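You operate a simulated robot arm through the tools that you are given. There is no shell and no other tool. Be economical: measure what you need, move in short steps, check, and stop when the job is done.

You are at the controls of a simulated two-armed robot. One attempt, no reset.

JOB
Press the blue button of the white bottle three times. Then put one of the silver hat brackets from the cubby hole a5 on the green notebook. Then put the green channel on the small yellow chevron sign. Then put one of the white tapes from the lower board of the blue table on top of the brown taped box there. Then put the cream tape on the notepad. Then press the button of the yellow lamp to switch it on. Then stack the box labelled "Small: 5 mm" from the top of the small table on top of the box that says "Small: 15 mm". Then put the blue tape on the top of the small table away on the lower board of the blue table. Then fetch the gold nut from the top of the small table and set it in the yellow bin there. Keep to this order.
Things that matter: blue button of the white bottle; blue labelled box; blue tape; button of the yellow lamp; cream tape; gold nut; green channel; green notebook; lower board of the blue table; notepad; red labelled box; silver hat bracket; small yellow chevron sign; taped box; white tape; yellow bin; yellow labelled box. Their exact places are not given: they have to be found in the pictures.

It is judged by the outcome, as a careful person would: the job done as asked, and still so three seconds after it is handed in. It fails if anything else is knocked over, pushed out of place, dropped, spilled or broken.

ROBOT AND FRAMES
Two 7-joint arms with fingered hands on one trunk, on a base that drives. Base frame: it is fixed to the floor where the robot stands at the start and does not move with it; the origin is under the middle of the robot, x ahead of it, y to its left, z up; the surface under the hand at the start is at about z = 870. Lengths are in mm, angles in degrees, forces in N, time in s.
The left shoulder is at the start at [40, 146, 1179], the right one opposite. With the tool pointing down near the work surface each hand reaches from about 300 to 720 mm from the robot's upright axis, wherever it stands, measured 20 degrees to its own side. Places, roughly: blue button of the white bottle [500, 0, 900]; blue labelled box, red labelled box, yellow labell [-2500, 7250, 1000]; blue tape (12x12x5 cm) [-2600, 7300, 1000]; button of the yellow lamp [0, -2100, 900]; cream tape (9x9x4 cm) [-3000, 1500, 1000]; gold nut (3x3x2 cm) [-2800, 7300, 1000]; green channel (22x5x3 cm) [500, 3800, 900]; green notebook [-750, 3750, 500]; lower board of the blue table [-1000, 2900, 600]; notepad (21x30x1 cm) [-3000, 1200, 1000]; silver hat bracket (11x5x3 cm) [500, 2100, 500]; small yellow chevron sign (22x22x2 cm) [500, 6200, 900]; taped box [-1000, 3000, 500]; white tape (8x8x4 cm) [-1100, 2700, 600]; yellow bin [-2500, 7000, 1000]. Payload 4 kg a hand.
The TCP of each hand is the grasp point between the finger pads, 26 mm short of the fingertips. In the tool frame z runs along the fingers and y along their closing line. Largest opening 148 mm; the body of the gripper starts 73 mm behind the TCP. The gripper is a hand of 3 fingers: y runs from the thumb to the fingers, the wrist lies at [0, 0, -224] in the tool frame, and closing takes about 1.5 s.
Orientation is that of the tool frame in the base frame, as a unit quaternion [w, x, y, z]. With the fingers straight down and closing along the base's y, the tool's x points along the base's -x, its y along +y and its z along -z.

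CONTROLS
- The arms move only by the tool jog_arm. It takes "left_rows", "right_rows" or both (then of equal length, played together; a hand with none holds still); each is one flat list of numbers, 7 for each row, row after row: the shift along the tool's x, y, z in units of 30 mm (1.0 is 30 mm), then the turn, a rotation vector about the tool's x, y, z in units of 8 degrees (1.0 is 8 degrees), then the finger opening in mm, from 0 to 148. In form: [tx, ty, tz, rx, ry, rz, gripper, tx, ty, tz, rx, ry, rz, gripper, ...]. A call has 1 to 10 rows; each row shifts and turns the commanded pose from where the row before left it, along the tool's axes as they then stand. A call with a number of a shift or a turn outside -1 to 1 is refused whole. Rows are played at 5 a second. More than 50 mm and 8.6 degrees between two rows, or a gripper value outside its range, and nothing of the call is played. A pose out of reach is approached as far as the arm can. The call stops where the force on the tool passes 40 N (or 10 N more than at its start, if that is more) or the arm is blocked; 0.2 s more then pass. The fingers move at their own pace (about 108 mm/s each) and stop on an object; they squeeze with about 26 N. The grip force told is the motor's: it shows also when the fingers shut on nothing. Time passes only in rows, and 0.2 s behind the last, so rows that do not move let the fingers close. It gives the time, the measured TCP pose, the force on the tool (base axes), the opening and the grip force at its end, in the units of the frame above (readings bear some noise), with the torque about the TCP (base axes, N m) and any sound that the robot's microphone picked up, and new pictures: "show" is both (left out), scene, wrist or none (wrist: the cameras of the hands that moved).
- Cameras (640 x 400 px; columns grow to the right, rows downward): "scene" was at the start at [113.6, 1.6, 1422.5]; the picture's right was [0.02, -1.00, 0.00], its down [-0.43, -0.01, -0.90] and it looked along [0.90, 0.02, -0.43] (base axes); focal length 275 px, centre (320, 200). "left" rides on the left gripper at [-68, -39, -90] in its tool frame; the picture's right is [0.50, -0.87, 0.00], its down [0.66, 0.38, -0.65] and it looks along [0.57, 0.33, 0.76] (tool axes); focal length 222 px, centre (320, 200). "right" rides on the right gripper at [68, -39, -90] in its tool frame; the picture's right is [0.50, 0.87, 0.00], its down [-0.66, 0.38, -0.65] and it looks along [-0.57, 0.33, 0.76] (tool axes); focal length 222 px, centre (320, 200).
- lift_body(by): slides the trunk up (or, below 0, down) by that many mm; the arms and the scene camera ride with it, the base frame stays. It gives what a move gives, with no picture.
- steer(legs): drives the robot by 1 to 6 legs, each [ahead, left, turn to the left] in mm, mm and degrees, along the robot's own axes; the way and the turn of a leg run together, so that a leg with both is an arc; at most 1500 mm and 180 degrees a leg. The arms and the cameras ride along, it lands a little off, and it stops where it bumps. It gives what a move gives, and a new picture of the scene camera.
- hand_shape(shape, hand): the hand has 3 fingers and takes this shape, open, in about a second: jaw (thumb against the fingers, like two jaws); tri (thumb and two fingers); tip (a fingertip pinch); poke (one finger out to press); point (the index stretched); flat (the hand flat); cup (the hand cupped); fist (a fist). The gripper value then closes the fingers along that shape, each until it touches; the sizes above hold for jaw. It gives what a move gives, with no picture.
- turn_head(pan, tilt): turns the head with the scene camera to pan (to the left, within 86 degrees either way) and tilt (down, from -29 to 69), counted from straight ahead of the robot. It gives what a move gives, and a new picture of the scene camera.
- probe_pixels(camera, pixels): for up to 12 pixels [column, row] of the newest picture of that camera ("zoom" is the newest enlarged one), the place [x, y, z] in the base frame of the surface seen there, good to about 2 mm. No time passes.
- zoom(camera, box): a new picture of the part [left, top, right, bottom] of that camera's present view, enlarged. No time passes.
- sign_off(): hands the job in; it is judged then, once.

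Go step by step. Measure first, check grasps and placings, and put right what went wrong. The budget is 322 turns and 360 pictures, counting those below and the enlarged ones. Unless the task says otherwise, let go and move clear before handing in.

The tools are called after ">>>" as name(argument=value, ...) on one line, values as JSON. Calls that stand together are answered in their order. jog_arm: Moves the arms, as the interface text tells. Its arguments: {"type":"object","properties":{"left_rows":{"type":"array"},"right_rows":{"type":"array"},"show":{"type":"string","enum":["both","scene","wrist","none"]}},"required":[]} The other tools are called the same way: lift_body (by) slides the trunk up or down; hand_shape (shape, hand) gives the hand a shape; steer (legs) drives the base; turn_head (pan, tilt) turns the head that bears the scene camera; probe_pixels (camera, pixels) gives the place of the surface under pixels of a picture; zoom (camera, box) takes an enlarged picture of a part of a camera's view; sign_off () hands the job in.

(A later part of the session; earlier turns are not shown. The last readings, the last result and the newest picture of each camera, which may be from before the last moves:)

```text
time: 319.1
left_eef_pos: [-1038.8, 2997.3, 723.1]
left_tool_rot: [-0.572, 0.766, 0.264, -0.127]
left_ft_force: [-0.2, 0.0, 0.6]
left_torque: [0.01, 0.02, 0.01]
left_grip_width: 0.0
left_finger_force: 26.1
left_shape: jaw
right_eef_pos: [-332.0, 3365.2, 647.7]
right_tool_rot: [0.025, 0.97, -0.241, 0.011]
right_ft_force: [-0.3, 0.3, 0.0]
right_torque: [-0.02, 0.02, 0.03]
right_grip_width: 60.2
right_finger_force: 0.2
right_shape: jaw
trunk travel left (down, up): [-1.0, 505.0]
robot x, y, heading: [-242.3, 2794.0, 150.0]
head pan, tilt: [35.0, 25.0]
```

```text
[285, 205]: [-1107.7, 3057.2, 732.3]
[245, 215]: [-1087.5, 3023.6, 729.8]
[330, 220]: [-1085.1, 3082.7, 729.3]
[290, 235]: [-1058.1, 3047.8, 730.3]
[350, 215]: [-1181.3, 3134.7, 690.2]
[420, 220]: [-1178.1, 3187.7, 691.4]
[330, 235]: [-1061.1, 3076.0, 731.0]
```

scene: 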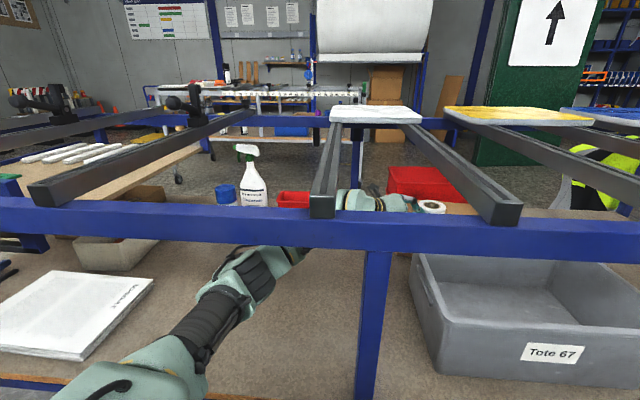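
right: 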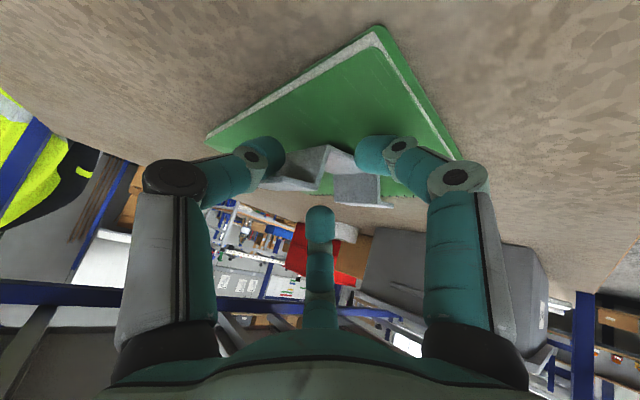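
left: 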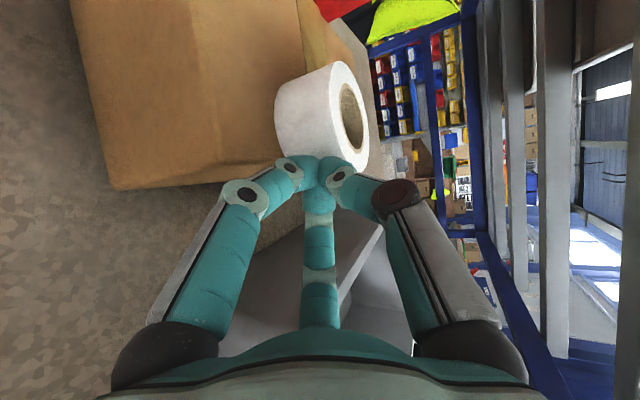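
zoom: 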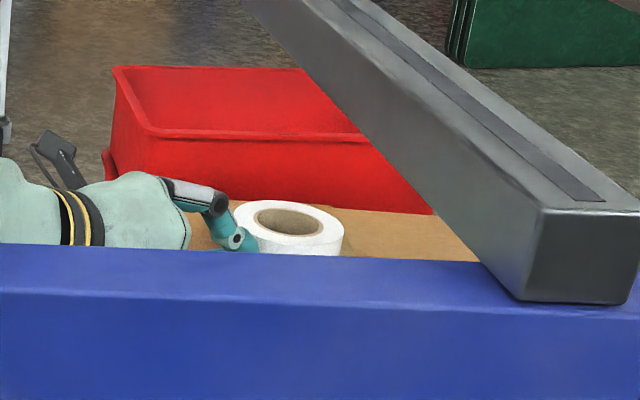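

The ring lies flat with its centre about 28 mm inside the edge. I push 16 mm more, then withdraw.

>>> steer(legs=[[16, 0, 0]])

>>> steer(legs=[[-150, 0, 0]])

>>> jog_arm(left_rows=[0, 0, 0, 0, 0, 0, 0], show="wrist")

```text
time: 319.8
left_eef_pos: [-1052.4, 3004.4, 722.7]
left_tool_rot: [-0.572, 0.767, 0.264, -0.125]
left_ft_force: [-0.6, 0.0, -0.1]
left_torque: [0.01, 0.0, -0.03]
left_grip_width: 0.0
left_finger_force: 26.4
left_shape: jaw
right_eef_pos: [-345.1, 3372.8, 648.0]
right_tool_rot: [0.025, 0.97, -0.241, 0.012]
right_ft_force: [0.5, 0.6, -0.1]
right_torque: [0.03, -0.01, -0.04]
right_grip_width: 60.1
right_finger_force: 0.1
right_shape: jaw
trunk travel left (down, up): [-1.0, 505.0]
robot x, y, heading: [-255.7, 2802.5, 150.0]
head pan, tilt: [35.0, 25.0]
```

scene: 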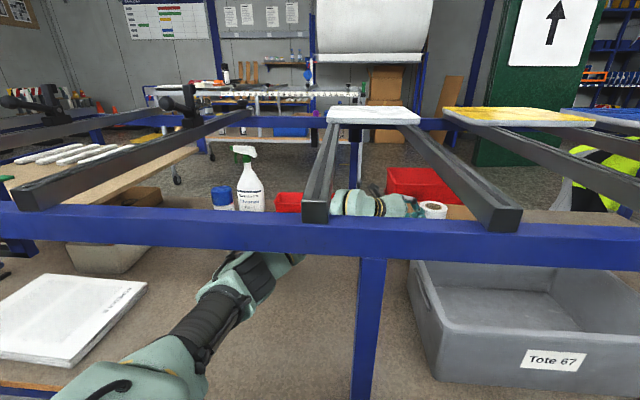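

```text
time: 321.2
left_eef_pos: [-923.2, 2928.2, 723.7]
left_tool_rot: [-0.572, 0.766, 0.265, -0.128]
left_ft_force: [-0.4, 0.6, -0.6]
left_torque: [-0.01, 0.0, -0.02]
left_grip_width: 0.1
left_finger_force: 25.5
left_shape: jaw
right_eef_pos: [-217.3, 3299.3, 647.9]
right_tool_rot: [0.024, 0.97, -0.24, 0.011]
right_ft_force: [0.4, -1.4, 1.3]
right_torque: [0.0, 0.01, 0.02]
right_grip_width: 60.4
right_finger_force: 0.2
right_shape: jaw
trunk travel left (down, up): [-1.0, 505.0]
robot x, y, heading: [-127.8, 2729.9, 150.1]
head pan, tilt: [35.0, 25.0]
```

scene: 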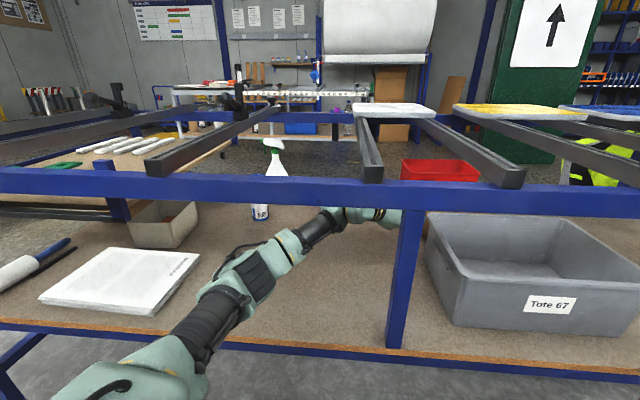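

```text
time: 321.6
left_eef_pos: [-923.7, 2928.7, 722.6]
left_tool_rot: [-0.572, 0.766, 0.264, -0.127]
left_ft_force: [-0.5, 0.0, 0.1]
left_torque: [0.0, -0.02, -0.01]
left_grip_width: 0.1
left_finger_force: 25.7
left_shape: jaw
right_eef_pos: [-217.7, 3297.9, 647.6]
right_tool_rot: [0.024, 0.97, -0.24, 0.01]
right_ft_force: [0.1, 0.6, 1.0]
right_torque: [-0.04, 0.0, 0.0]
right_grip_width: 60.3
right_finger_force: 0.1
right_shape: jaw
trunk travel left (down, up): [-1.0, 505.0]
robot x, y, heading: [-125.7, 2729.1, 150.3]
head pan, tilt: [35.0, 25.0]
```

left: 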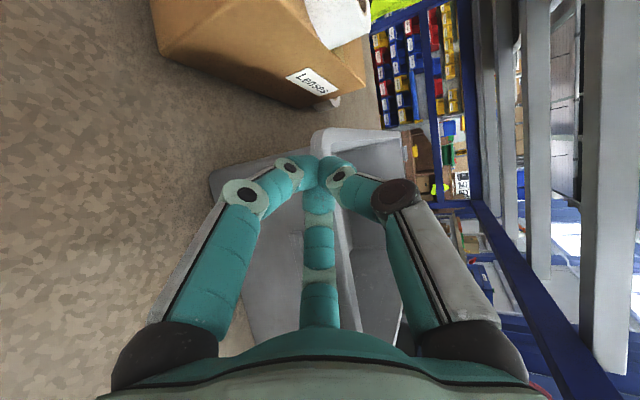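

The tape rests on the box, with the hand clear of it. I draw the arm out of the table without pictures: drive +x, then fold the arm back.

>>> steer(legs=[[-170, -100, 0]])

>>> jog_arm(left_rows=[0.417, 0.305, -0.775, 0, 0, 0, 0, 0.417, 0.305, -0.775, 0, 0, 0, 0, 0.417, 0.305, -0.775, 0, 0, 0, 0, 0.417, 0.305, -0.775, 0, 0, 0, 0, 0.417, 0.305, -0.775, 0, 0, 0, 0, 0.417, 0.305, -0.775, 0, 0, 0, 0, 0.417, 0.305, -0.775, 0, 0, 0, 0], show="none")

```text
time: 323.2
left_eef_pos: [-751.8, 2920.3, 727.6]
left_tool_rot: [-0.572, 0.761, 0.274, -0.139]
left_ft_force: [-4.0, -0.3, -1.2]
left_torque: [0.07, -0.07, -0.43]
left_grip_width: 0.1
left_finger_force: 26.1
left_shape: jaw
right_eef_pos: [-33.1, 3302.0, 648.6]
right_tool_rot: [0.024, 0.97, -0.241, 0.011]
right_ft_force: [0.1, 0.1, -0.2]
right_torque: [-0.03, -0.03, -0.02]
right_grip_width: 60.4
right_finger_force: 0.1
right_shape: jaw
trunk travel left (down, up): [-1.0, 505.0]
robot x, y, heading: [59.9, 2732.8, 150.2]
head pan, tilt: [35.0, 25.0]
stopped in leg 1: the force on the tool passed its limit at 111 N (the readings are from after the stop); the commanded pose is now the measured one
```

scene: 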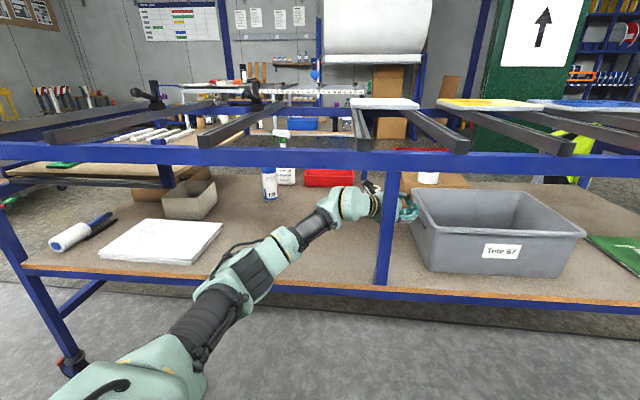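

```text
time: 323.5
left_eef_pos: [-752.3, 2912.1, 730.2]
left_tool_rot: [-0.573, 0.758, 0.276, -0.146]
left_ft_force: [-15.7, 1.3, -2.1]
left_torque: [0.17, -0.15, -1.08]
left_grip_width: 0.1
left_finger_force: 26.2
left_shape: jaw
right_eef_pos: [-31.6, 3303.5, 648.2]
right_tool_rot: [0.024, 0.97, -0.243, 0.011]
right_ft_force: [0.7, 1.1, 0.9]
right_torque: [-0.02, 0.02, 0.01]
right_grip_width: 60.0
right_finger_force: 0.1
right_shape: jaw
trunk travel left (down, up): [-1.0, 505.0]
robot x, y, heading: [52.6, 2732.7, 150.0]
head pan, tilt: [35.0, 25.0]
stopped in row 1 (left hand): the force on the tool passed its limit at 71 N (the readings are from after the stop); the commanded pose is now the measured one
```

The hand ran against the post while moving out. I first ease back in, then shift −y past the post before withdrawing.

>>> steer(legs=[[22, 13, 0], [-95, 165, 0]])

```text
time: 325.5
left_eef_pos: [-773.9, 2720.5, 732.5]
left_tool_rot: [-0.574, 0.758, 0.275, -0.146]
left_ft_force: [0.5, -0.1, -0.1]
left_torque: [0.01, -0.01, -0.01]
left_grip_width: 0.0
left_finger_force: 26.0
left_shape: jaw
right_eef_pos: [-55.9, 3109.4, 649.3]
right_tool_rot: [0.024, 0.97, -0.242, 0.011]
right_ft_force: [-0.5, -0.2, -0.1]
right_torque: [0.0, -0.01, -0.03]
right_grip_width: 60.4
right_finger_force: 0.0
right_shape: jaw
trunk travel left (down, up): [-1.0, 505.0]
robot x, y, heading: [31.0, 2536.3, 150.0]
head pan, tilt: [35.0, 25.0]
```

scene: 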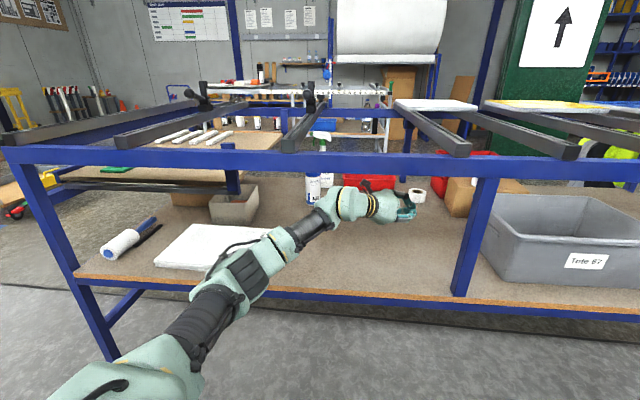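

Free again. I zoom once to confirm the tape on the box and probe for any table shift.

>>> zoom(camera="scene", box=[400, 150, 560, 290])

>>> probe_pixels(camera="scene", pixels=[[470, 240], [400, 160], [470, 190], [515, 190], [585, 262], [417, 190], [100, 155], [30, 200]])

```text
2.86 times, centred on (480, 220) of scene
```

zoom: 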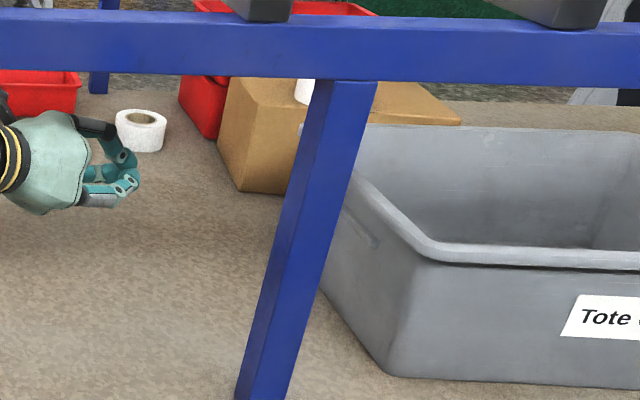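

```text
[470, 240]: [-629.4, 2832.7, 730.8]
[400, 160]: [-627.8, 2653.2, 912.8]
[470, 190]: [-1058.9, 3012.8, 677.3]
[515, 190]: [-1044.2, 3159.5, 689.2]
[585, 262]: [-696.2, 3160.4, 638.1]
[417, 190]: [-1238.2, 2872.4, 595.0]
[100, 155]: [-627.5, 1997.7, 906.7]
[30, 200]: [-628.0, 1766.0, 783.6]
```

The tape is on the box and the table hasn't moved. I fold the arm out of the table now.

>>> jog_arm(left_rows=[0.417, 0.305, -0.775, 0, 0, 0, 0, 0.417, 0.305, -0.775, 0, 0, 0, 0, 0.417, 0.305, -0.775, 0, 0, 0, 0, 0.417, 0.305, -0.775, 0, 0, 0, 0, 0.417, 0.305, -0.775, 0, 0, 0, 0, 0.417, 0.305, -0.775, 0, 0, 0, 0, 0.417, 0.305, -0.775, 0, 0, 0, 0, 0.417, 0.305, -0.775, 0, 0, 0, 0], show="none")

```text
time: 327.3
left_eef_pos: [-574.8, 2620.3, 729.3]
left_tool_rot: [-0.574, 0.758, 0.275, -0.145]
left_ft_force: [-0.6, 0.3, -0.5]
left_torque: [-0.03, -0.01, -0.01]
left_grip_width: 0.0
left_finger_force: 25.6
left_shape: jaw
right_eef_pos: [-57.0, 3110.6, 648.2]
right_tool_rot: [0.024, 0.97, -0.242, 0.011]
right_ft_force: [-0.3, 0.1, -0.1]
right_torque: [0.03, 0.0, 0.0]
right_grip_width: 60.0
right_finger_force: 0.0
right_shape: jaw
trunk travel left (down, up): [-1.0, 505.0]
robot x, y, heading: [30.7, 2540.8, 150.1]
head pan, tilt: [35.0, 25.0]
```

The hand is out. I drive 40 mm back, raise the trunk, and unwind the left hand's roll and pitch.

>>> steer(legs=[[-35, -20, 0]])

>>> lift_body(by=400)

>>> jog_arm(left_rows=[0, 0, 0, 0, 0, 0.98, 60, 0, 0, 0, 0, 0, 0.98, 60, 0, 0, 0, 0, 0, 0.98, 60, 0, 0, 0, 0, 0, 0.98, 60, 0, 0, 0, 0, 0, 0.98, 60, 0, 0, 0, 0, 0, 0.98, 60, 0, 0, 0, 0, 0, 0.98, 60, 0, 0, 0, 0, 0, 0.98, 60, 0, 0, 0, 0, 0, 0.98, 60, 0, 0, 0, 0, 0, 0.98, 60], show="none")

>>> jog_arm(left_rows=[0, 0, 0, 0, 0, 0.98, 60, 0, 0, 0, 0, 0, 0.98, 60, 0.5, 0, 0, 0, 1, 0, 60, 0.5, 0, 0, 0, 1, 0, 60, 0.5, 0, 0, 0, 1, 0, 60, 0.5, 0, 0, 0, 1, 0, 60, 0.5, 0, 0, 0, 1, 0, 60, 0.5, 0, 0, 0, 1, 0, 60, 0, 0, 0, 0, 1, 0, 60, 0, 0, 0, 0, 1, 0, 60], show="none")

```text
time: 328.1
left_eef_pos: [-536.0, 2619.7, 729.5]
left_tool_rot: [-0.574, 0.757, 0.275, -0.146]
left_ft_force: [-0.2, -0.2, 0.2]
left_torque: [0.0, -0.01, 0.02]
left_grip_width: 0.0
left_finger_force: 26.2
left_shape: jaw
right_eef_pos: [-15.8, 3109.5, 647.7]
right_tool_rot: [0.025, 0.97, -0.242, 0.01]
right_ft_force: [0.2, -0.2, 0.9]
right_torque: [0.0, 0.02, 0.02]
right_grip_width: 60.3
right_finger_force: 0.0
right_shape: jaw
trunk travel left (down, up): [-1.0, 505.0]
robot x, y, heading: [69.1, 2539.4, 150.2]
head pan, tilt: [35.0, 25.0]
```

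scene: 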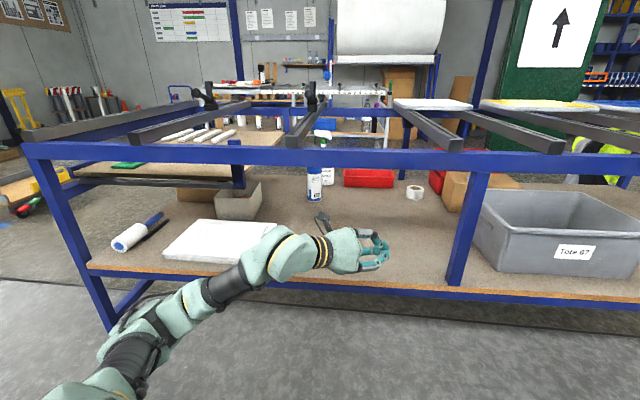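

```text
time: 332.0
left_eef_pos: [-536.0, 2618.5, 1127.6]
left_tool_rot: [-0.574, 0.757, 0.275, -0.146]
left_ft_force: [0.3, 0.2, 0.4]
left_torque: [0.01, -0.01, 0.02]
left_grip_width: 0.2
left_finger_force: 26.4
left_shape: jaw
right_eef_pos: [-17.7, 3109.7, 1048.4]
right_tool_rot: [0.025, 0.97, -0.241, 0.012]
right_ft_force: [0.5, -0.1, 0.6]
right_torque: [-0.02, 0.01, -0.05]
right_grip_width: 60.4
right_finger_force: 0.1
right_shape: jaw
trunk travel left (down, up): [-401.0, 105.0]
robot x, y, heading: [75.7, 2536.8, 150.2]
head pan, tilt: [35.0, 25.0]
```

```text
time: 334.2
left_eef_pos: [-536.3, 2619.4, 1128.4]
left_tool_rot: [-0.352, 0.761, -0.266, -0.475]
left_ft_force: [0.5, -0.2, 0.7]
left_torque: [-0.01, 0.0, -0.01]
left_grip_width: 59.7
left_finger_force: 0.1
left_shape: jaw
right_eef_pos: [-17.9, 3110.6, 1047.2]
right_tool_rot: [0.025, 0.97, -0.241, 0.011]
right_ft_force: [0.0, 0.3, 0.9]
right_torque: [-0.04, -0.01, -0.03]
right_grip_width: 60.5
right_finger_force: 0.1
right_shape: jaw
trunk travel left (down, up): [-401.0, 105.0]
robot x, y, heading: [71.7, 2537.4, 150.1]
head pan, tilt: [35.0, 25.0]
```

```text
time: 336.4
left_eef_pos: [-503.4, 2576.9, 1057.1]
left_tool_rot: [-0.046, 0.884, -0.462, -0.058]
left_ft_force: [-0.1, 0.2, 0.1]
left_torque: [-0.02, -0.01, -0.03]
left_grip_width: 59.4
left_finger_force: 0.1
left_shape: jaw
right_eef_pos: [-17.4, 3111.4, 1047.2]
right_tool_rot: [0.024, 0.97, -0.241, 0.01]
right_ft_force: [0.3, 0.2, -0.2]
right_torque: [0.03, 0.05, -0.04]
right_grip_width: 60.1
right_finger_force: 0.0
right_shape: jaw
trunk travel left (down, up): [-401.0, 105.0]
robot x, y, heading: [75.0, 2538.5, 150.1]
head pan, tilt: [35.0, 25.0]
```

I finish straightening the left hand, bring the right hand in, then turn to −x and drive round the table's near end toward the cream tape.

>>> jog_arm(left_rows=[0, 0, -0.8, 0, 1, 0, 110, 0, 0, -0.8, 0, 0, -0.78, 110, 0, 0, -0.8, 0, 0, -0.78, 110, 0, 0, -0.8, 0, 0, -0.78, 110, 0, 0, -0.8, 0, 0, -0.78, 110], right_rows=[0, 0.95, -0.8, 0, 0, 0, 110, 0, 0.95, -0.8, 0, 0, 0, 110, 0, 0.95, -0.8, 0, 0, 0, 110, 0, 0.95, -0.8, 0, 0, 0, 110, 0, 0.95, -0.8, 0, 0, 0, 110], show="none")

>>> steer(legs=[[0, 0, 30], [0, 1330, 0]])

>>> turn_head(pan=0, tilt=25)

```text
time: 337.6
left_eef_pos: [-504.4, 2567.9, 1179.4]
left_tool_rot: [-0.014, 0.965, -0.26, 0.006]
left_ft_force: [-0.1, 0.3, 0.3]
left_torque: [0.0, -0.01, -0.03]
left_grip_width: 109.6
left_finger_force: 0.1
left_shape: jaw
right_eef_pos: [-88.4, 2989.6, 1176.1]
right_tool_rot: [0.024, 0.97, -0.242, 0.011]
right_ft_force: [-0.4, -0.5, -0.1]
right_torque: [0.0, 0.01, -0.01]
right_grip_width: 109.8
right_finger_force: 0.1
right_shape: jaw
trunk travel left (down, up): [-401.0, 105.0]
robot x, y, heading: [74.0, 2537.2, 150.1]
head pan, tilt: [35.0, 25.0]
```

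```text
time: 345.8
left_eef_pos: [-428.0, 919.0, 1178.9]
left_tool_rot: [-0.014, 1.0, 0.007, 0.001]
left_ft_force: [-0.6, -0.1, -0.4]
left_torque: [-0.01, -0.02, 0.01]
left_grip_width: 109.3
left_finger_force: 0.0
left_shape: jaw
right_eef_pos: [-288.9, 1494.8, 1175.9]
right_tool_rot: [0.02, 0.999, 0.027, 0.017]
right_ft_force: [-1.0, 0.0, 0.4]
right_torque: [0.02, 0.02, 0.02]
right_grip_width: 109.7
right_finger_force: 0.1
right_shape: jaw
trunk travel left (down, up): [-401.0, 105.0]
robot x, y, heading: [83.3, 1192.5, -178.9]
head pan, tilt: [35.0, 25.0]
```

scene: 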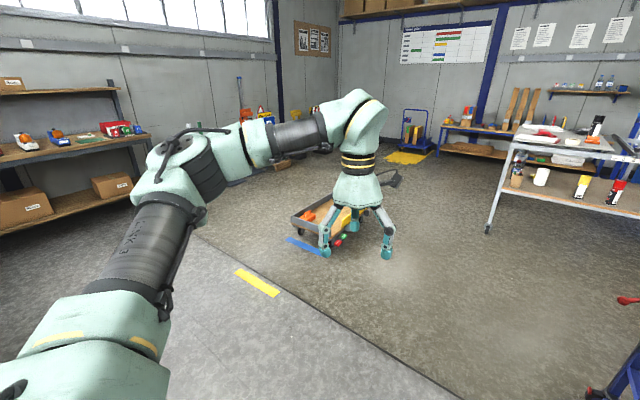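

```text
time: 346.8
left_eef_pos: [-427.2, 919.6, 1179.7]
left_tool_rot: [-0.015, 1.0, 0.007, 0.001]
left_ft_force: [-0.3, 0.3, 0.6]
left_torque: [0.0, 0.04, 0.0]
left_grip_width: 109.6
left_finger_force: 0.0
left_shape: jaw
right_eef_pos: [-288.6, 1495.3, 1175.6]
right_tool_rot: [0.02, 0.999, 0.028, 0.018]
right_ft_force: [0.1, 0.7, -0.3]
right_torque: [0.0, -0.01, -0.01]
right_grip_width: 109.6
right_finger_force: 0.1
right_shape: jaw
trunk travel left (down, up): [-401.0, 105.0]
robot x, y, heading: [83.3, 1193.3, -178.8]
head pan, tilt: [0.0, 25.0]
```

scene: 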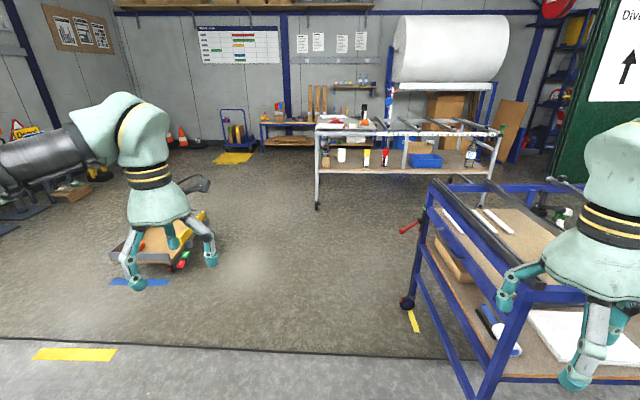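

A gray bench lies ahead at (320–500,130), with a small trolley on the floor at (160,245). I probe and zoom on the bench top.

>>> probe_pixels(camera="scene", pixels=[[318, 205], [330, 128], [490, 133], [345, 118], [160, 265], [205, 225], [120, 250], [408, 228], [440, 190], [365, 122]])

>>> zoom(camera="scene", box=[250, 70, 430, 190])

```text
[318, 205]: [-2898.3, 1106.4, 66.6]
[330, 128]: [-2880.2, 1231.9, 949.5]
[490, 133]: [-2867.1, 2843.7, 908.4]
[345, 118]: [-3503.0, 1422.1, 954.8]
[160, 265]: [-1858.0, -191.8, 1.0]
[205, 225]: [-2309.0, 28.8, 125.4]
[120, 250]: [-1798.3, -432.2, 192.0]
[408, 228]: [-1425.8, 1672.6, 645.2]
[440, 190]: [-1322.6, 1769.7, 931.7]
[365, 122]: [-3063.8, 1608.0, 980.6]
```

```text
3.33 times, centred on (340, 130) of scene
```

zoom: 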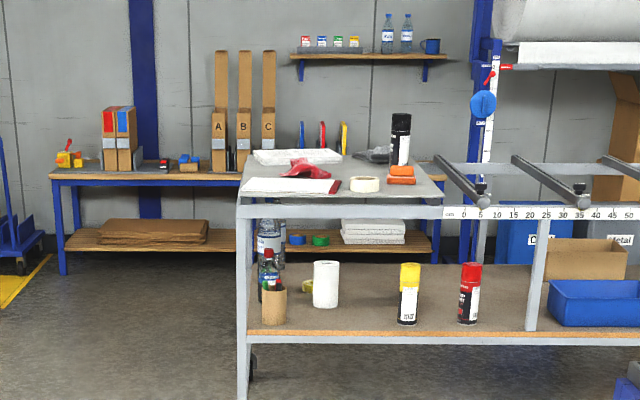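

The cream tape sits right of the notepad on the bench (front edge x≈-2880, top z≈955). I drive there in steps.

>>> steer(legs=[[1450, 0, 0], [350, 0, 0], [680, -330, 0]])

>>> turn_head(pan=5, tilt=38)

```text
time: 359.8
left_eef_pos: [-2965.0, 1150.0, 1180.1]
left_tool_rot: [-0.015, 1.0, 0.015, 0.0]
left_ft_force: [0.0, 0.0, -0.4]
left_torque: [0.0, 0.01, -0.03]
left_grip_width: 109.4
left_finger_force: 0.1
left_shape: jaw
right_eef_pos: [-2836.3, 1727.5, 1175.2]
right_tool_rot: [0.02, 0.999, 0.036, 0.017]
right_ft_force: [-0.1, 0.4, -0.1]
right_torque: [0.0, 0.02, 0.04]
right_grip_width: 109.9
right_finger_force: 0.0
right_shape: jaw
trunk travel left (down, up): [-401.0, 105.0]
robot x, y, heading: [-2459.9, 1429.6, -177.9]
head pan, tilt: [0.0, 25.0]
```

scene: 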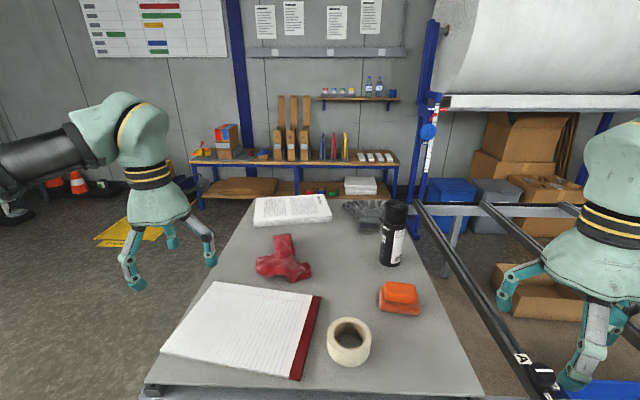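

```text
time: 360.5
left_eef_pos: [-2965.7, 1150.4, 1179.1]
left_tool_rot: [-0.016, 1.0, 0.014, 0.002]
left_ft_force: [-1.0, -0.3, -0.3]
left_torque: [0.03, 0.03, 0.03]
left_grip_width: 109.5
left_finger_force: 0.0
left_shape: jaw
right_eef_pos: [-2836.8, 1728.3, 1175.9]
right_tool_rot: [0.02, 0.999, 0.036, 0.017]
right_ft_force: [0.1, -0.4, 0.2]
right_torque: [0.0, 0.04, 0.02]
right_grip_width: 109.3
right_finger_force: 0.0
right_shape: jaw
trunk travel left (down, up): [-401.0, 105.0]
robot x, y, heading: [-2459.4, 1431.6, -177.6]
head pan, tilt: [5.0, 38.0]
```

scene: 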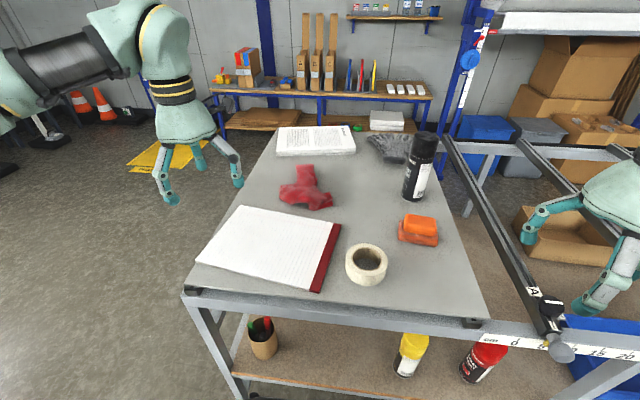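

The cream tape is at (366,262) and the notepad at (270,245). I probe both.

>>> probe_pixels(camera="scene", pixels=[[366, 246], [347, 262], [386, 262], [366, 275], [366, 262], [240, 208], [338, 228], [318, 290], [198, 258], [270, 245], [310, 200], [400, 235]])

```text
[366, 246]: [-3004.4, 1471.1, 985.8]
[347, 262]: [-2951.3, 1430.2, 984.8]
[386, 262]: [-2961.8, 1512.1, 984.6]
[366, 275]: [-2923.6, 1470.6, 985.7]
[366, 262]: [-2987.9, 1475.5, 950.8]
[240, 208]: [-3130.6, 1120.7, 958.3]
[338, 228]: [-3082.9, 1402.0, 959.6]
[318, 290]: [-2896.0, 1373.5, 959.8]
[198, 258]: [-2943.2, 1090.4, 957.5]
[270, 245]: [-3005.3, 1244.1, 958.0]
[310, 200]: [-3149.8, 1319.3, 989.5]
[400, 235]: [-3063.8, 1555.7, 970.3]
```

The tape's centre is (-2962,1471), 83 mm wide, top z 985; the notepad centre is (-3010,1245), top 958. I shift right 160 mm and lower the left hand around the tape.

>>> steer(legs=[[0, -160, 0]])

>>> jog_arm(left_rows=[0, 0, 0, 0, 0, 0, 116], show="none")

```text
time: 361.9
left_eef_pos: [-2970.4, 1309.4, 1177.2]
left_tool_rot: [-0.017, 1.0, 0.015, 0.001]
left_ft_force: [0.6, 0.6, -0.1]
left_torque: [0.0, 0.0, 0.01]
left_grip_width: 109.4
left_finger_force: 0.1
left_shape: jaw
right_eef_pos: [-2841.1, 1886.2, 1176.4]
right_tool_rot: [0.019, 0.999, 0.035, 0.017]
right_ft_force: [-1.6, -0.6, 0.7]
right_torque: [0.01, 0.02, -0.01]
right_grip_width: 109.2
right_finger_force: 0.1
right_shape: jaw
trunk travel left (down, up): [-401.0, 105.0]
robot x, y, heading: [-2466.7, 1595.1, -177.7]
head pan, tilt: [5.0, 38.0]
```

scene: 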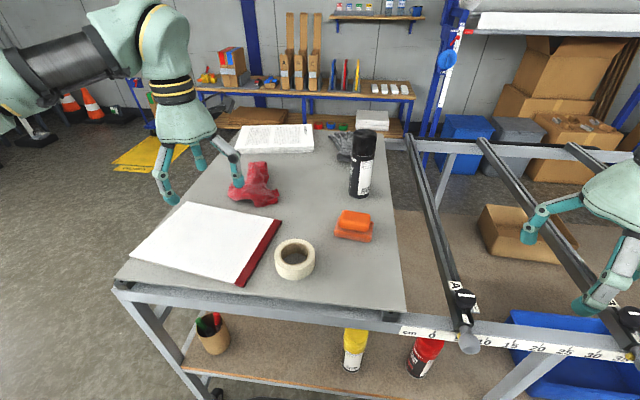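

```text
time: 362.3
left_eef_pos: [-2971.2, 1311.7, 1178.5]
left_tool_rot: [-0.014, 1.0, 0.015, 0.001]
left_ft_force: [0.0, -0.3, 0.5]
left_torque: [0.01, 0.01, -0.04]
left_grip_width: 115.9
left_finger_force: 0.0
left_shape: jaw
right_eef_pos: [-2841.6, 1888.2, 1175.6]
right_tool_rot: [0.02, 0.999, 0.035, 0.017]
right_ft_force: [0.4, 0.3, 0.6]
right_torque: [0.01, -0.02, -0.02]
right_grip_width: 109.4
right_finger_force: 0.1
right_shape: jaw
trunk travel left (down, up): [-401.0, 105.0]
robot x, y, heading: [-2465.4, 1587.9, -178.1]
head pan, tilt: [5.0, 38.0]
```

I move the left hand over the tape and check the numbers.

>>> jog_arm(left_rows=[0.077, -0.858, 0.8, 0, 0, 0, 116, 0.077, -0.858, 0.8, 0, 0, 0, 116, 0.077, -0.858, 0.8, 0, 0, 0, 116, 0.077, -0.858, 0.8, 0, 0, 0, 116, 0.077, -0.858, 0.8, 0, 0, 0, 116, 0.077, -0.858, 0.8, 0, 0, 0, 116], show="wrist")

```text
time: 363.7
left_eef_pos: [-2963.1, 1473.0, 1037.6]
left_tool_rot: [-0.015, 1.0, 0.015, 0.0]
left_ft_force: [0.4, -0.5, 0.5]
left_torque: [-0.02, -0.01, 0.03]
left_grip_width: 115.7
left_finger_force: 0.1
left_shape: jaw
right_eef_pos: [-2841.5, 1890.7, 1175.6]
right_tool_rot: [0.02, 0.999, 0.035, 0.017]
right_ft_force: [-0.5, 0.3, 0.0]
right_torque: [-0.05, 0.0, 0.01]
right_grip_width: 109.7
right_finger_force: 0.2
right_shape: jaw
trunk travel left (down, up): [-401.0, 105.0]
robot x, y, heading: [-2465.6, 1593.6, -177.9]
head pan, tilt: [5.0, 38.0]
```

left: 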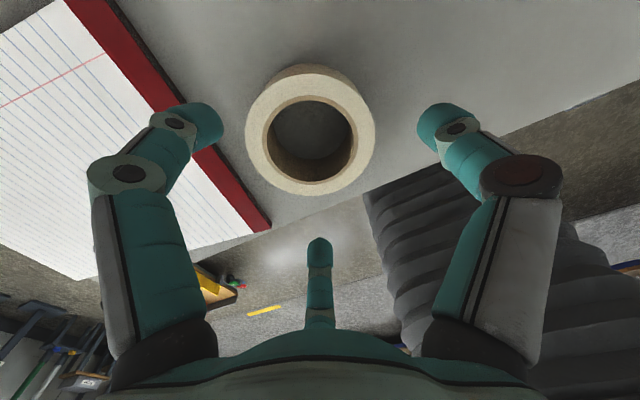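

Well centred. I descend 50 mm and close on the tape.

>>> jog_arm(left_rows=[0, 0, 0.85, 0, 0, 0, 116, 0, 0.05, 0.82, 0, 0, 0, 116, 0, 0, 0, 0, 0, 0, 90, 0, 0, 0, 0, 0, 0, 70, 0, 0, 0, 0, 0, 0, 50, 0, 0, 0, 0, 0, 0, 50, 0, 0, 0, 0, 0, 0, 50], show="none")

>>> jog_arm(left_rows=[0, 0, -0.6, 0, 0, 0, 50, 0, 0, -0.6, 0, 0, 0, 50], show="wrist")

```text
time: 365.3
left_eef_pos: [-2961.7, 1473.0, 990.9]
left_tool_rot: [-0.016, 1.0, 0.015, 0.002]
left_ft_force: [-0.5, 0.4, -1.0]
left_torque: [0.0, 0.01, 0.0]
left_grip_width: 81.8
left_finger_force: 26.2
left_shape: jaw
right_eef_pos: [-2842.3, 1887.6, 1175.3]
right_tool_rot: [0.021, 0.999, 0.036, 0.017]
right_ft_force: [0.5, -0.8, -0.2]
right_torque: [0.01, -0.01, 0.0]
right_grip_width: 109.5
right_finger_force: 0.1
right_shape: jaw
trunk travel left (down, up): [-401.0, 105.0]
robot x, y, heading: [-2466.6, 1589.9, -177.8]
head pan, tilt: [5.0, 38.0]
```

```text
time: 365.9
left_eef_pos: [-2962.1, 1469.5, 1024.8]
left_tool_rot: [-0.015, 1.0, 0.014, 0.001]
left_ft_force: [0.6, 0.5, -0.3]
left_torque: [0.02, 0.0, 0.0]
left_grip_width: 82.1
left_finger_force: 26.0
left_shape: jaw
right_eef_pos: [-2842.5, 1889.6, 1176.1]
right_tool_rot: [0.021, 0.999, 0.036, 0.018]
right_ft_force: [0.1, 0.5, 0.5]
right_torque: [0.01, 0.0, -0.01]
right_grip_width: 109.3
right_finger_force: 0.1
right_shape: jaw
trunk travel left (down, up): [-401.0, 105.0]
robot x, y, heading: [-2467.4, 1591.6, -178.2]
head pan, tilt: [5.0, 38.0]
```

left: 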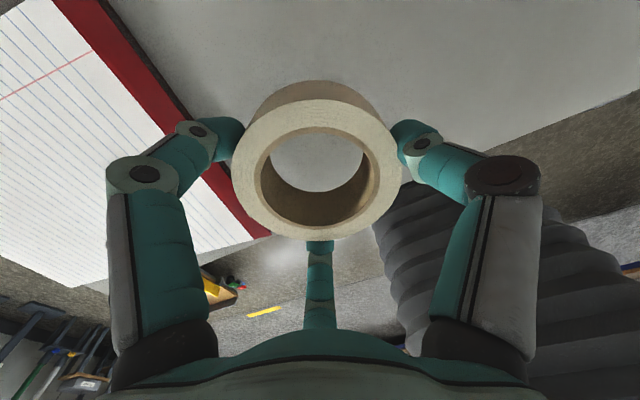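

It is held. I carry it over the notepad's middle.

>>> jog_arm(left_rows=[-0.2275, 0.911, -0.1, 0, 0, 0, 50, -0.2275, 0.911, -0.1, 0, 0, 0, 50, -0.2275, 0.911, 0, 0, 0, 0, 50, -0.2275, 0.911, 0, 0, 0, 0, 50, -0.2275, 0.911, 0, 0, 0, 0, 50, -0.2275, 0.911, 0, 0, 0, 0, 50, -0.2275, 0.911, 0, 0, 0, 0, 50, -0.2275, 0.911, 0, 0, 0, 0, 50], show="none")

>>> jog_arm(left_rows=[0, 0, 0.5, 0, 0, 0, 50, 0, 0, 0.3, 0, 0, 0, 50, 0, 0, 0.1, 0, 0, 0, 50, 0, 0, 0.1, 0, 0, 0, 50], show="none")

```text
time: 367.7
left_eef_pos: [-3010.0, 1249.9, 1025.5]
left_tool_rot: [-0.016, 1.0, 0.015, 0.001]
left_ft_force: [-0.4, -0.4, -0.9]
left_torque: [0.0, 0.01, -0.01]
left_grip_width: 81.8
left_finger_force: 26.1
left_shape: jaw
right_eef_pos: [-2842.1, 1888.4, 1176.6]
right_tool_rot: [0.019, 0.999, 0.036, 0.017]
right_ft_force: [1.0, 0.2, 0.5]
right_torque: [-0.01, 0.0, 0.0]
right_grip_width: 109.4
right_finger_force: 0.1
right_shape: jaw
trunk travel left (down, up): [-401.0, 105.0]
robot x, y, heading: [-2466.1, 1589.8, -177.9]
head pan, tilt: [5.0, 38.0]
```

```text
time: 368.7
left_eef_pos: [-3009.5, 1250.0, 997.1]
left_tool_rot: [-0.014, 1.0, 0.015, -0.001]
left_ft_force: [0.1, -1.8, 7.4]
left_torque: [0.02, 0.01, 0.05]
left_grip_width: 81.8
left_finger_force: 25.6
left_shape: jaw
right_eef_pos: [-2840.8, 1889.1, 1176.7]
right_tool_rot: [0.02, 0.999, 0.036, 0.016]
right_ft_force: [-0.7, 0.1, 0.0]
right_torque: [0.02, 0.02, 0.04]
right_grip_width: 109.9
right_finger_force: 0.1
right_shape: jaw
trunk travel left (down, up): [-401.0, 105.0]
robot x, y, heading: [-2467.2, 1591.2, -177.6]
head pan, tilt: [5.0, 38.0]
```

It touches down on the notepad (7 N). I open, lift away, and take one look.

>>> jog_arm(left_rows=[0, 0, 0, 0, 0, 0, 95, 0, 0, 0, 0, 0, 0, 116, 0, 0, 0, 0, 0, 0, 116, 0, 0, -0.5, 0, 0, 0, 116, 0, 0, -0.9, 0, 0, 0, 116, 0, 0, -0.9, 0, 0, 0, 116, 0, 0, -0.9, 0, 0, 0, 116, 0, 0, -0.9, 0, 0, 0, 116, 0, 0, -0.9, 0, 0, 0, 116], show="scene")

```text
time: 370.7
left_eef_pos: [-3008.9, 1247.3, 1144.2]
left_tool_rot: [-0.014, 1.0, 0.015, 0.001]
left_ft_force: [0.3, -0.4, 0.0]
left_torque: [-0.02, -0.02, -0.01]
left_grip_width: 115.8
left_finger_force: 0.0
left_shape: jaw
right_eef_pos: [-2840.8, 1888.7, 1176.7]
right_tool_rot: [0.02, 0.999, 0.036, 0.017]
right_ft_force: [-0.1, -0.2, 1.1]
right_torque: [0.0, 0.04, 0.02]
right_grip_width: 109.3
right_finger_force: 0.1
right_shape: jaw
trunk travel left (down, up): [-401.0, 105.0]
robot x, y, heading: [-2466.5, 1589.2, -178.2]
head pan, tilt: [5.0, 38.0]
```

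scene: 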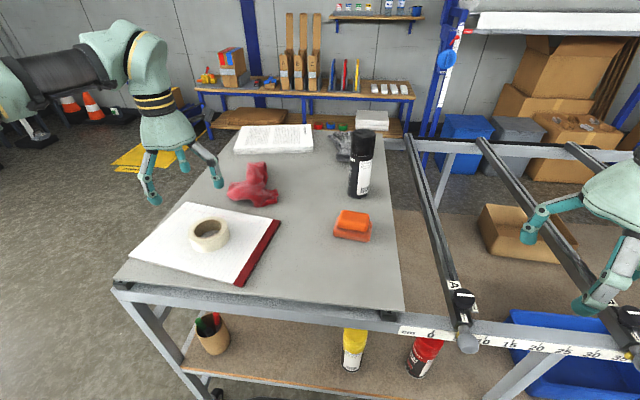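

Item five is done: the tape lies on the notepad. I now drive to the lamp, going round the trolley.

>>> steer(legs=[[-320, 0, 0], [0, 650, 0], [0, 0, 88], [0, 1080, 0], [0, 1080, 0], [1400, 0, 0]])

>>> turn_head(pan=0, tilt=22)

```text
time: 396.4
left_eef_pos: [501.6, -789.8, 1144.0]
left_tool_rot: [-0.012, 0.659, 0.752, -0.01]
left_ft_force: [-0.4, 0.2, 0.5]
left_torque: [0.04, 0.0, 0.0]
left_grip_width: 115.6
left_finger_force: 0.0
left_shape: jaw
right_eef_pos: [-155.7, -686.9, 1175.5]
right_tool_rot: [0.001, 0.644, 0.765, 0.027]
right_ft_force: [0.4, -0.1, 0.4]
right_torque: [0.01, -0.02, -0.02]
right_grip_width: 109.8
right_finger_force: 0.1
right_shape: jaw
trunk travel left (down, up): [-401.0, 105.0]
robot x, y, heading: [105.8, -283.9, -82.1]
head pan, tilt: [5.0, 38.0]
stopped in leg 6: the robot was blocked; the commanded pose is now the measured one
```

scene: 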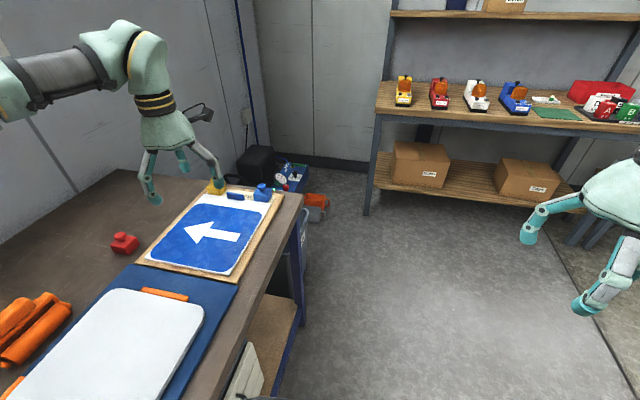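

```text
time: 397.2
left_eef_pos: [501.1, -788.6, 1143.6]
left_tool_rot: [-0.012, 0.659, 0.752, -0.01]
left_ft_force: [0.3, -0.5, 0.1]
left_torque: [-0.02, 0.02, -0.02]
left_grip_width: 115.7
left_finger_force: 0.0
left_shape: jaw
right_eef_pos: [-154.7, -685.7, 1175.9]
right_tool_rot: [0.002, 0.644, 0.764, 0.026]
right_ft_force: [-0.4, -0.3, 0.2]
right_torque: [0.04, 0.01, 0.01]
right_grip_width: 109.8
right_finger_force: 0.0
right_shape: jaw
trunk travel left (down, up): [-401.0, 105.0]
robot x, y, heading: [101.1, -280.7, -82.2]
head pan, tilt: [0.0, 22.0]
```

scene: 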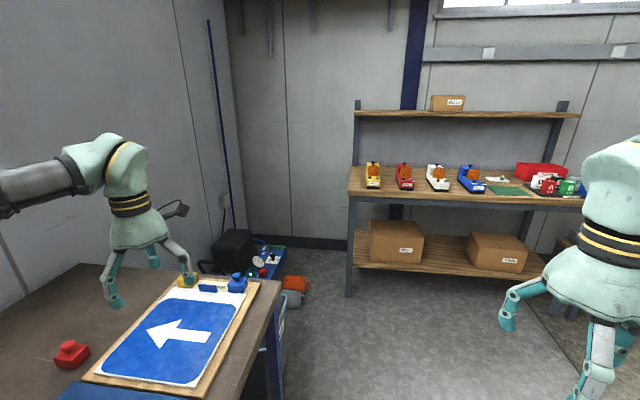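

The base drifted against the bench edge. I move off it to the right, straighten, and probe the yellow lamp at (373,177).

>>> probe_pixels(camera="scene", pixels=[[373, 166], [373, 185], [376, 178], [370, 178], [352, 190], [350, 290], [440, 200], [404, 180], [360, 112], [390, 190]])

>>> steer(legs=[[0, -250, 0], [0, 0, -8], [650, 0, 0]])

```text
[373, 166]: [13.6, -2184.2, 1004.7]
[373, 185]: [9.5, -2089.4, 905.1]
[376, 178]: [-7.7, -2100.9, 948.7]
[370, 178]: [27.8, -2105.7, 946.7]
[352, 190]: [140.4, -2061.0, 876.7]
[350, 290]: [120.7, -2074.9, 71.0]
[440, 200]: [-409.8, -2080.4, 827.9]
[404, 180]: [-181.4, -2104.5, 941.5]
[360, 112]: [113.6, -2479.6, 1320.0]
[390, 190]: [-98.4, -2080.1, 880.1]
```

```text
time: 402.8
left_eef_pos: [194.9, -1507.2, 1144.2]
left_tool_rot: [-0.012, 0.704, 0.71, -0.011]
left_ft_force: [0.4, 0.9, -0.5]
left_torque: [0.02, 0.01, -0.01]
left_grip_width: 115.5
left_finger_force: 0.0
left_shape: jaw
right_eef_pos: [-442.2, -1326.2, 1175.9]
right_tool_rot: [0.003, 0.689, 0.725, 0.026]
right_ft_force: [-0.4, 0.2, 0.6]
right_torque: [-0.03, 0.02, 0.03]
right_grip_width: 109.8
right_finger_force: 0.0
right_shape: jaw
trunk travel left (down, up): [-401.0, 105.0]
robot x, y, heading: [-139.0, -961.2, -89.0]
head pan, tilt: [0.0, 22.0]
```

scene: 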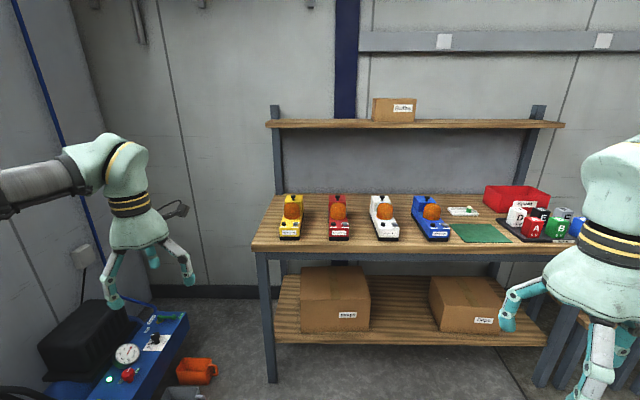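

I drive 580 mm closer and zoom on the yellow lamp to find its button.

>>> steer(legs=[[575, 0, 0]])

>>> turn_head(pan=12, tilt=38)

```text
time: 406.0
left_eef_pos: [194.1, -2073.7, 1143.6]
left_tool_rot: [-0.012, 0.708, 0.706, -0.011]
left_ft_force: [-0.5, 0.8, 0.7]
left_torque: [0.02, -0.02, -0.01]
left_grip_width: 115.9
left_finger_force: 0.0
left_shape: jaw
right_eef_pos: [-442.2, -1884.9, 1176.7]
right_tool_rot: [0.003, 0.693, 0.72, 0.026]
right_ft_force: [-0.4, 0.4, 0.6]
right_torque: [-0.02, -0.01, 0.0]
right_grip_width: 109.3
right_finger_force: 0.0
right_shape: jaw
trunk travel left (down, up): [-401.0, 105.0]
robot x, y, heading: [-136.5, -1518.1, -89.9]
head pan, tilt: [0.0, 22.0]
```

scene: 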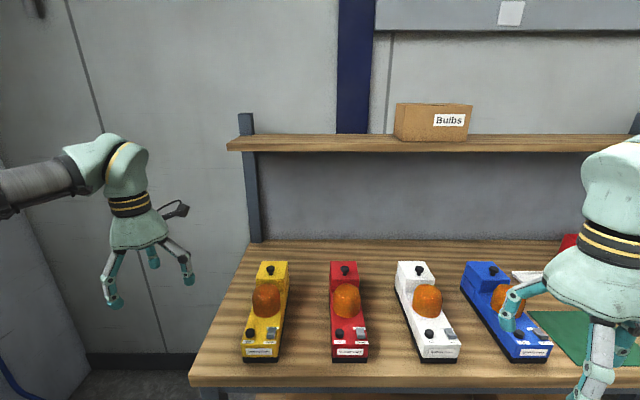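

```text
time: 406.8
left_eef_pos: [194.2, -2076.5, 1142.8]
left_tool_rot: [-0.013, 0.708, 0.706, -0.011]
left_ft_force: [-0.6, 0.9, -0.3]
left_torque: [0.03, -0.02, -0.03]
left_grip_width: 115.5
left_finger_force: 0.1
left_shape: jaw
right_eef_pos: [-441.9, -1886.8, 1175.7]
right_tool_rot: [0.003, 0.694, 0.72, 0.026]
right_ft_force: [0.8, 0.1, -0.1]
right_torque: [-0.02, 0.01, -0.01]
right_grip_width: 109.5
right_finger_force: 0.1
right_shape: jaw
trunk travel left (down, up): [-401.0, 105.0]
robot x, y, heading: [-136.8, -1520.2, -89.8]
head pan, tilt: [12.0, 38.0]
```

scene: 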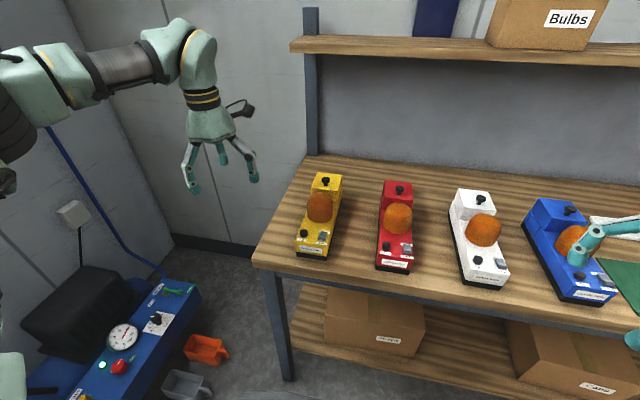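

>>> zoom(camera="scene", box=[285, 160, 365, 265])

>>> hand_shape(hand="left", shape="poke")

```text
3.81 times, centred on (325, 212) of scene
```

zoom: 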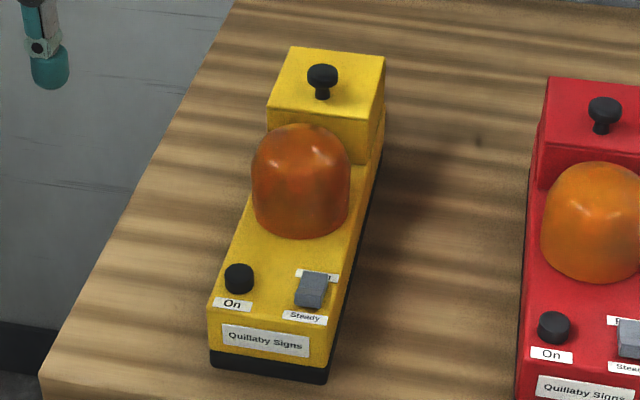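

```text
time: 407.7
left_eef_pos: [194.8, -2075.0, 1144.1]
left_tool_rot: [-0.012, 0.708, 0.706, -0.011]
left_ft_force: [0.5, 0.2, 0.6]
left_torque: [-0.02, 0.02, 0.02]
left_grip_width: 0.0
left_finger_force: 0.1
left_shape: poke
right_eef_pos: [-442.6, -1886.9, 1176.0]
right_tool_rot: [0.002, 0.693, 0.72, 0.026]
right_ft_force: [-0.3, 0.2, 0.2]
right_torque: [0.02, 0.01, 0.02]
right_grip_width: 109.4
right_finger_force: 0.1
right_shape: jaw
trunk travel left (down, up): [-401.0, 105.0]
robot x, y, heading: [-132.9, -1517.8, -90.0]
head pan, tilt: [12.0, 38.0]
```

The "On" button is the black round knob at zoom (239,277). I probe it and the parts around it.

>>> probe_pixels(camera="zoom", pixels=[[239, 270], [239, 278], [228, 275], [250, 275], [239, 290], [239, 300], [312, 290], [270, 320], [300, 140], [300, 200], [322, 70], [300, 60]])

```text
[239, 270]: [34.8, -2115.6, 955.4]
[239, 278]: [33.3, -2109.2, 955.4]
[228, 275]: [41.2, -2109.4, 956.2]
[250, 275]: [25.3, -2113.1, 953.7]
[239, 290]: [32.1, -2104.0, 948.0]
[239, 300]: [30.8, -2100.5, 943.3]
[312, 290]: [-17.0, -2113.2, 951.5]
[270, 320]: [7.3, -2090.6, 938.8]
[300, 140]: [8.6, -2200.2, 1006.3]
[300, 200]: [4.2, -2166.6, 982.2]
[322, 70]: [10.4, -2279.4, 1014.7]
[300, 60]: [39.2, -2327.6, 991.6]
```

The button's top is at (33,-2112,955). I bring the thumb tip above it; the dome lies ahead and to the right, clear of the fingers.

>>> jog_arm(left_rows=[-0.203, -0.856, 0.767, 0, 0, 0, 148, -0.203, -0.856, 0.767, 0, 0, 0, 148, -0.203, -0.856, 0.767, 0, 0, 0, 148, -0.203, -0.856, 0.767, 0, 0, 0, 148, -0.203, -0.856, 0.767, 0, 0, 0, 148, -0.203, -0.856, 0.767, 0, 0, 0, 148], show="wrist")

```text
time: 409.1
left_eef_pos: [37.6, -2109.8, 1011.6]
left_tool_rot: [-0.011, 0.708, 0.706, -0.01]
left_ft_force: [0.0, -0.8, -0.2]
left_torque: [-0.02, -0.03, -0.02]
left_grip_width: 0.0
left_finger_force: 0.0
left_shape: poke
right_eef_pos: [-442.9, -1887.3, 1174.7]
right_tool_rot: [0.003, 0.694, 0.72, 0.027]
right_ft_force: [0.1, 0.0, 0.0]
right_torque: [0.03, -0.01, 0.01]
right_grip_width: 109.4
right_finger_force: 0.0
right_shape: jaw
trunk travel left (down, up): [-401.0, 105.0]
robot x, y, heading: [-131.7, -1521.6, -89.9]
head pan, tilt: [12.0, 38.0]
```

left: 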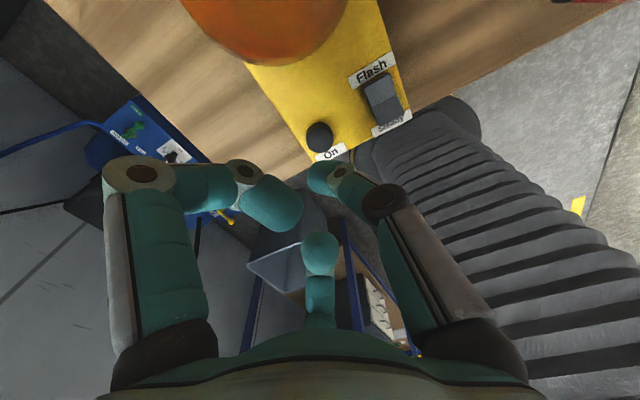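

I probe the thumb tip and the button in this view.

>>> probe_pixels(camera="left", pixels=[[318, 168], [325, 178], [320, 190], [312, 175], [320, 132], [320, 142], [308, 135], [332, 138]])

```text
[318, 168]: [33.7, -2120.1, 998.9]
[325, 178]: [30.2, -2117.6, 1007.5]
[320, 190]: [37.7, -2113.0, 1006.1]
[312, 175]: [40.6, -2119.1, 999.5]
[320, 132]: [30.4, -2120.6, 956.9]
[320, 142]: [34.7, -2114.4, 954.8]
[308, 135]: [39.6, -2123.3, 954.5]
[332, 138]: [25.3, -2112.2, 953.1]
```

Tip and button differ by only a few millimetres. I correct 5 mm forward and 2 mm right, go down and press gently.

>>> jog_arm(left_rows=[-0.17, -0.05, 0.75, 0, 0, 0, 148, 0, 0, 0.15, 0, 0, 0, 148, 0, 0, 0.1, 0, 0, 0, 148, 0, 0, 0.1, 0, 0, 0, 148], show="none")

```text
time: 410.1
left_eef_pos: [34.4, -2114.2, 978.0]
left_tool_rot: [-0.012, 0.707, 0.707, -0.011]
left_ft_force: [0.3, -1.1, 3.3]
left_torque: [-0.01, -0.03, -0.01]
left_grip_width: 0.0
left_finger_force: 0.0
left_shape: poke
right_eef_pos: [-442.8, -1886.5, 1176.4]
right_tool_rot: [0.003, 0.694, 0.72, 0.026]
right_ft_force: [0.5, -0.1, -0.1]
right_torque: [0.01, -0.01, 0.0]
right_grip_width: 109.7
right_finger_force: 0.0
right_shape: jaw
trunk travel left (down, up): [-401.0, 105.0]
robot x, y, heading: [-135.1, -1521.3, -89.7]
head pan, tilt: [12.0, 38.0]
heard: click
```

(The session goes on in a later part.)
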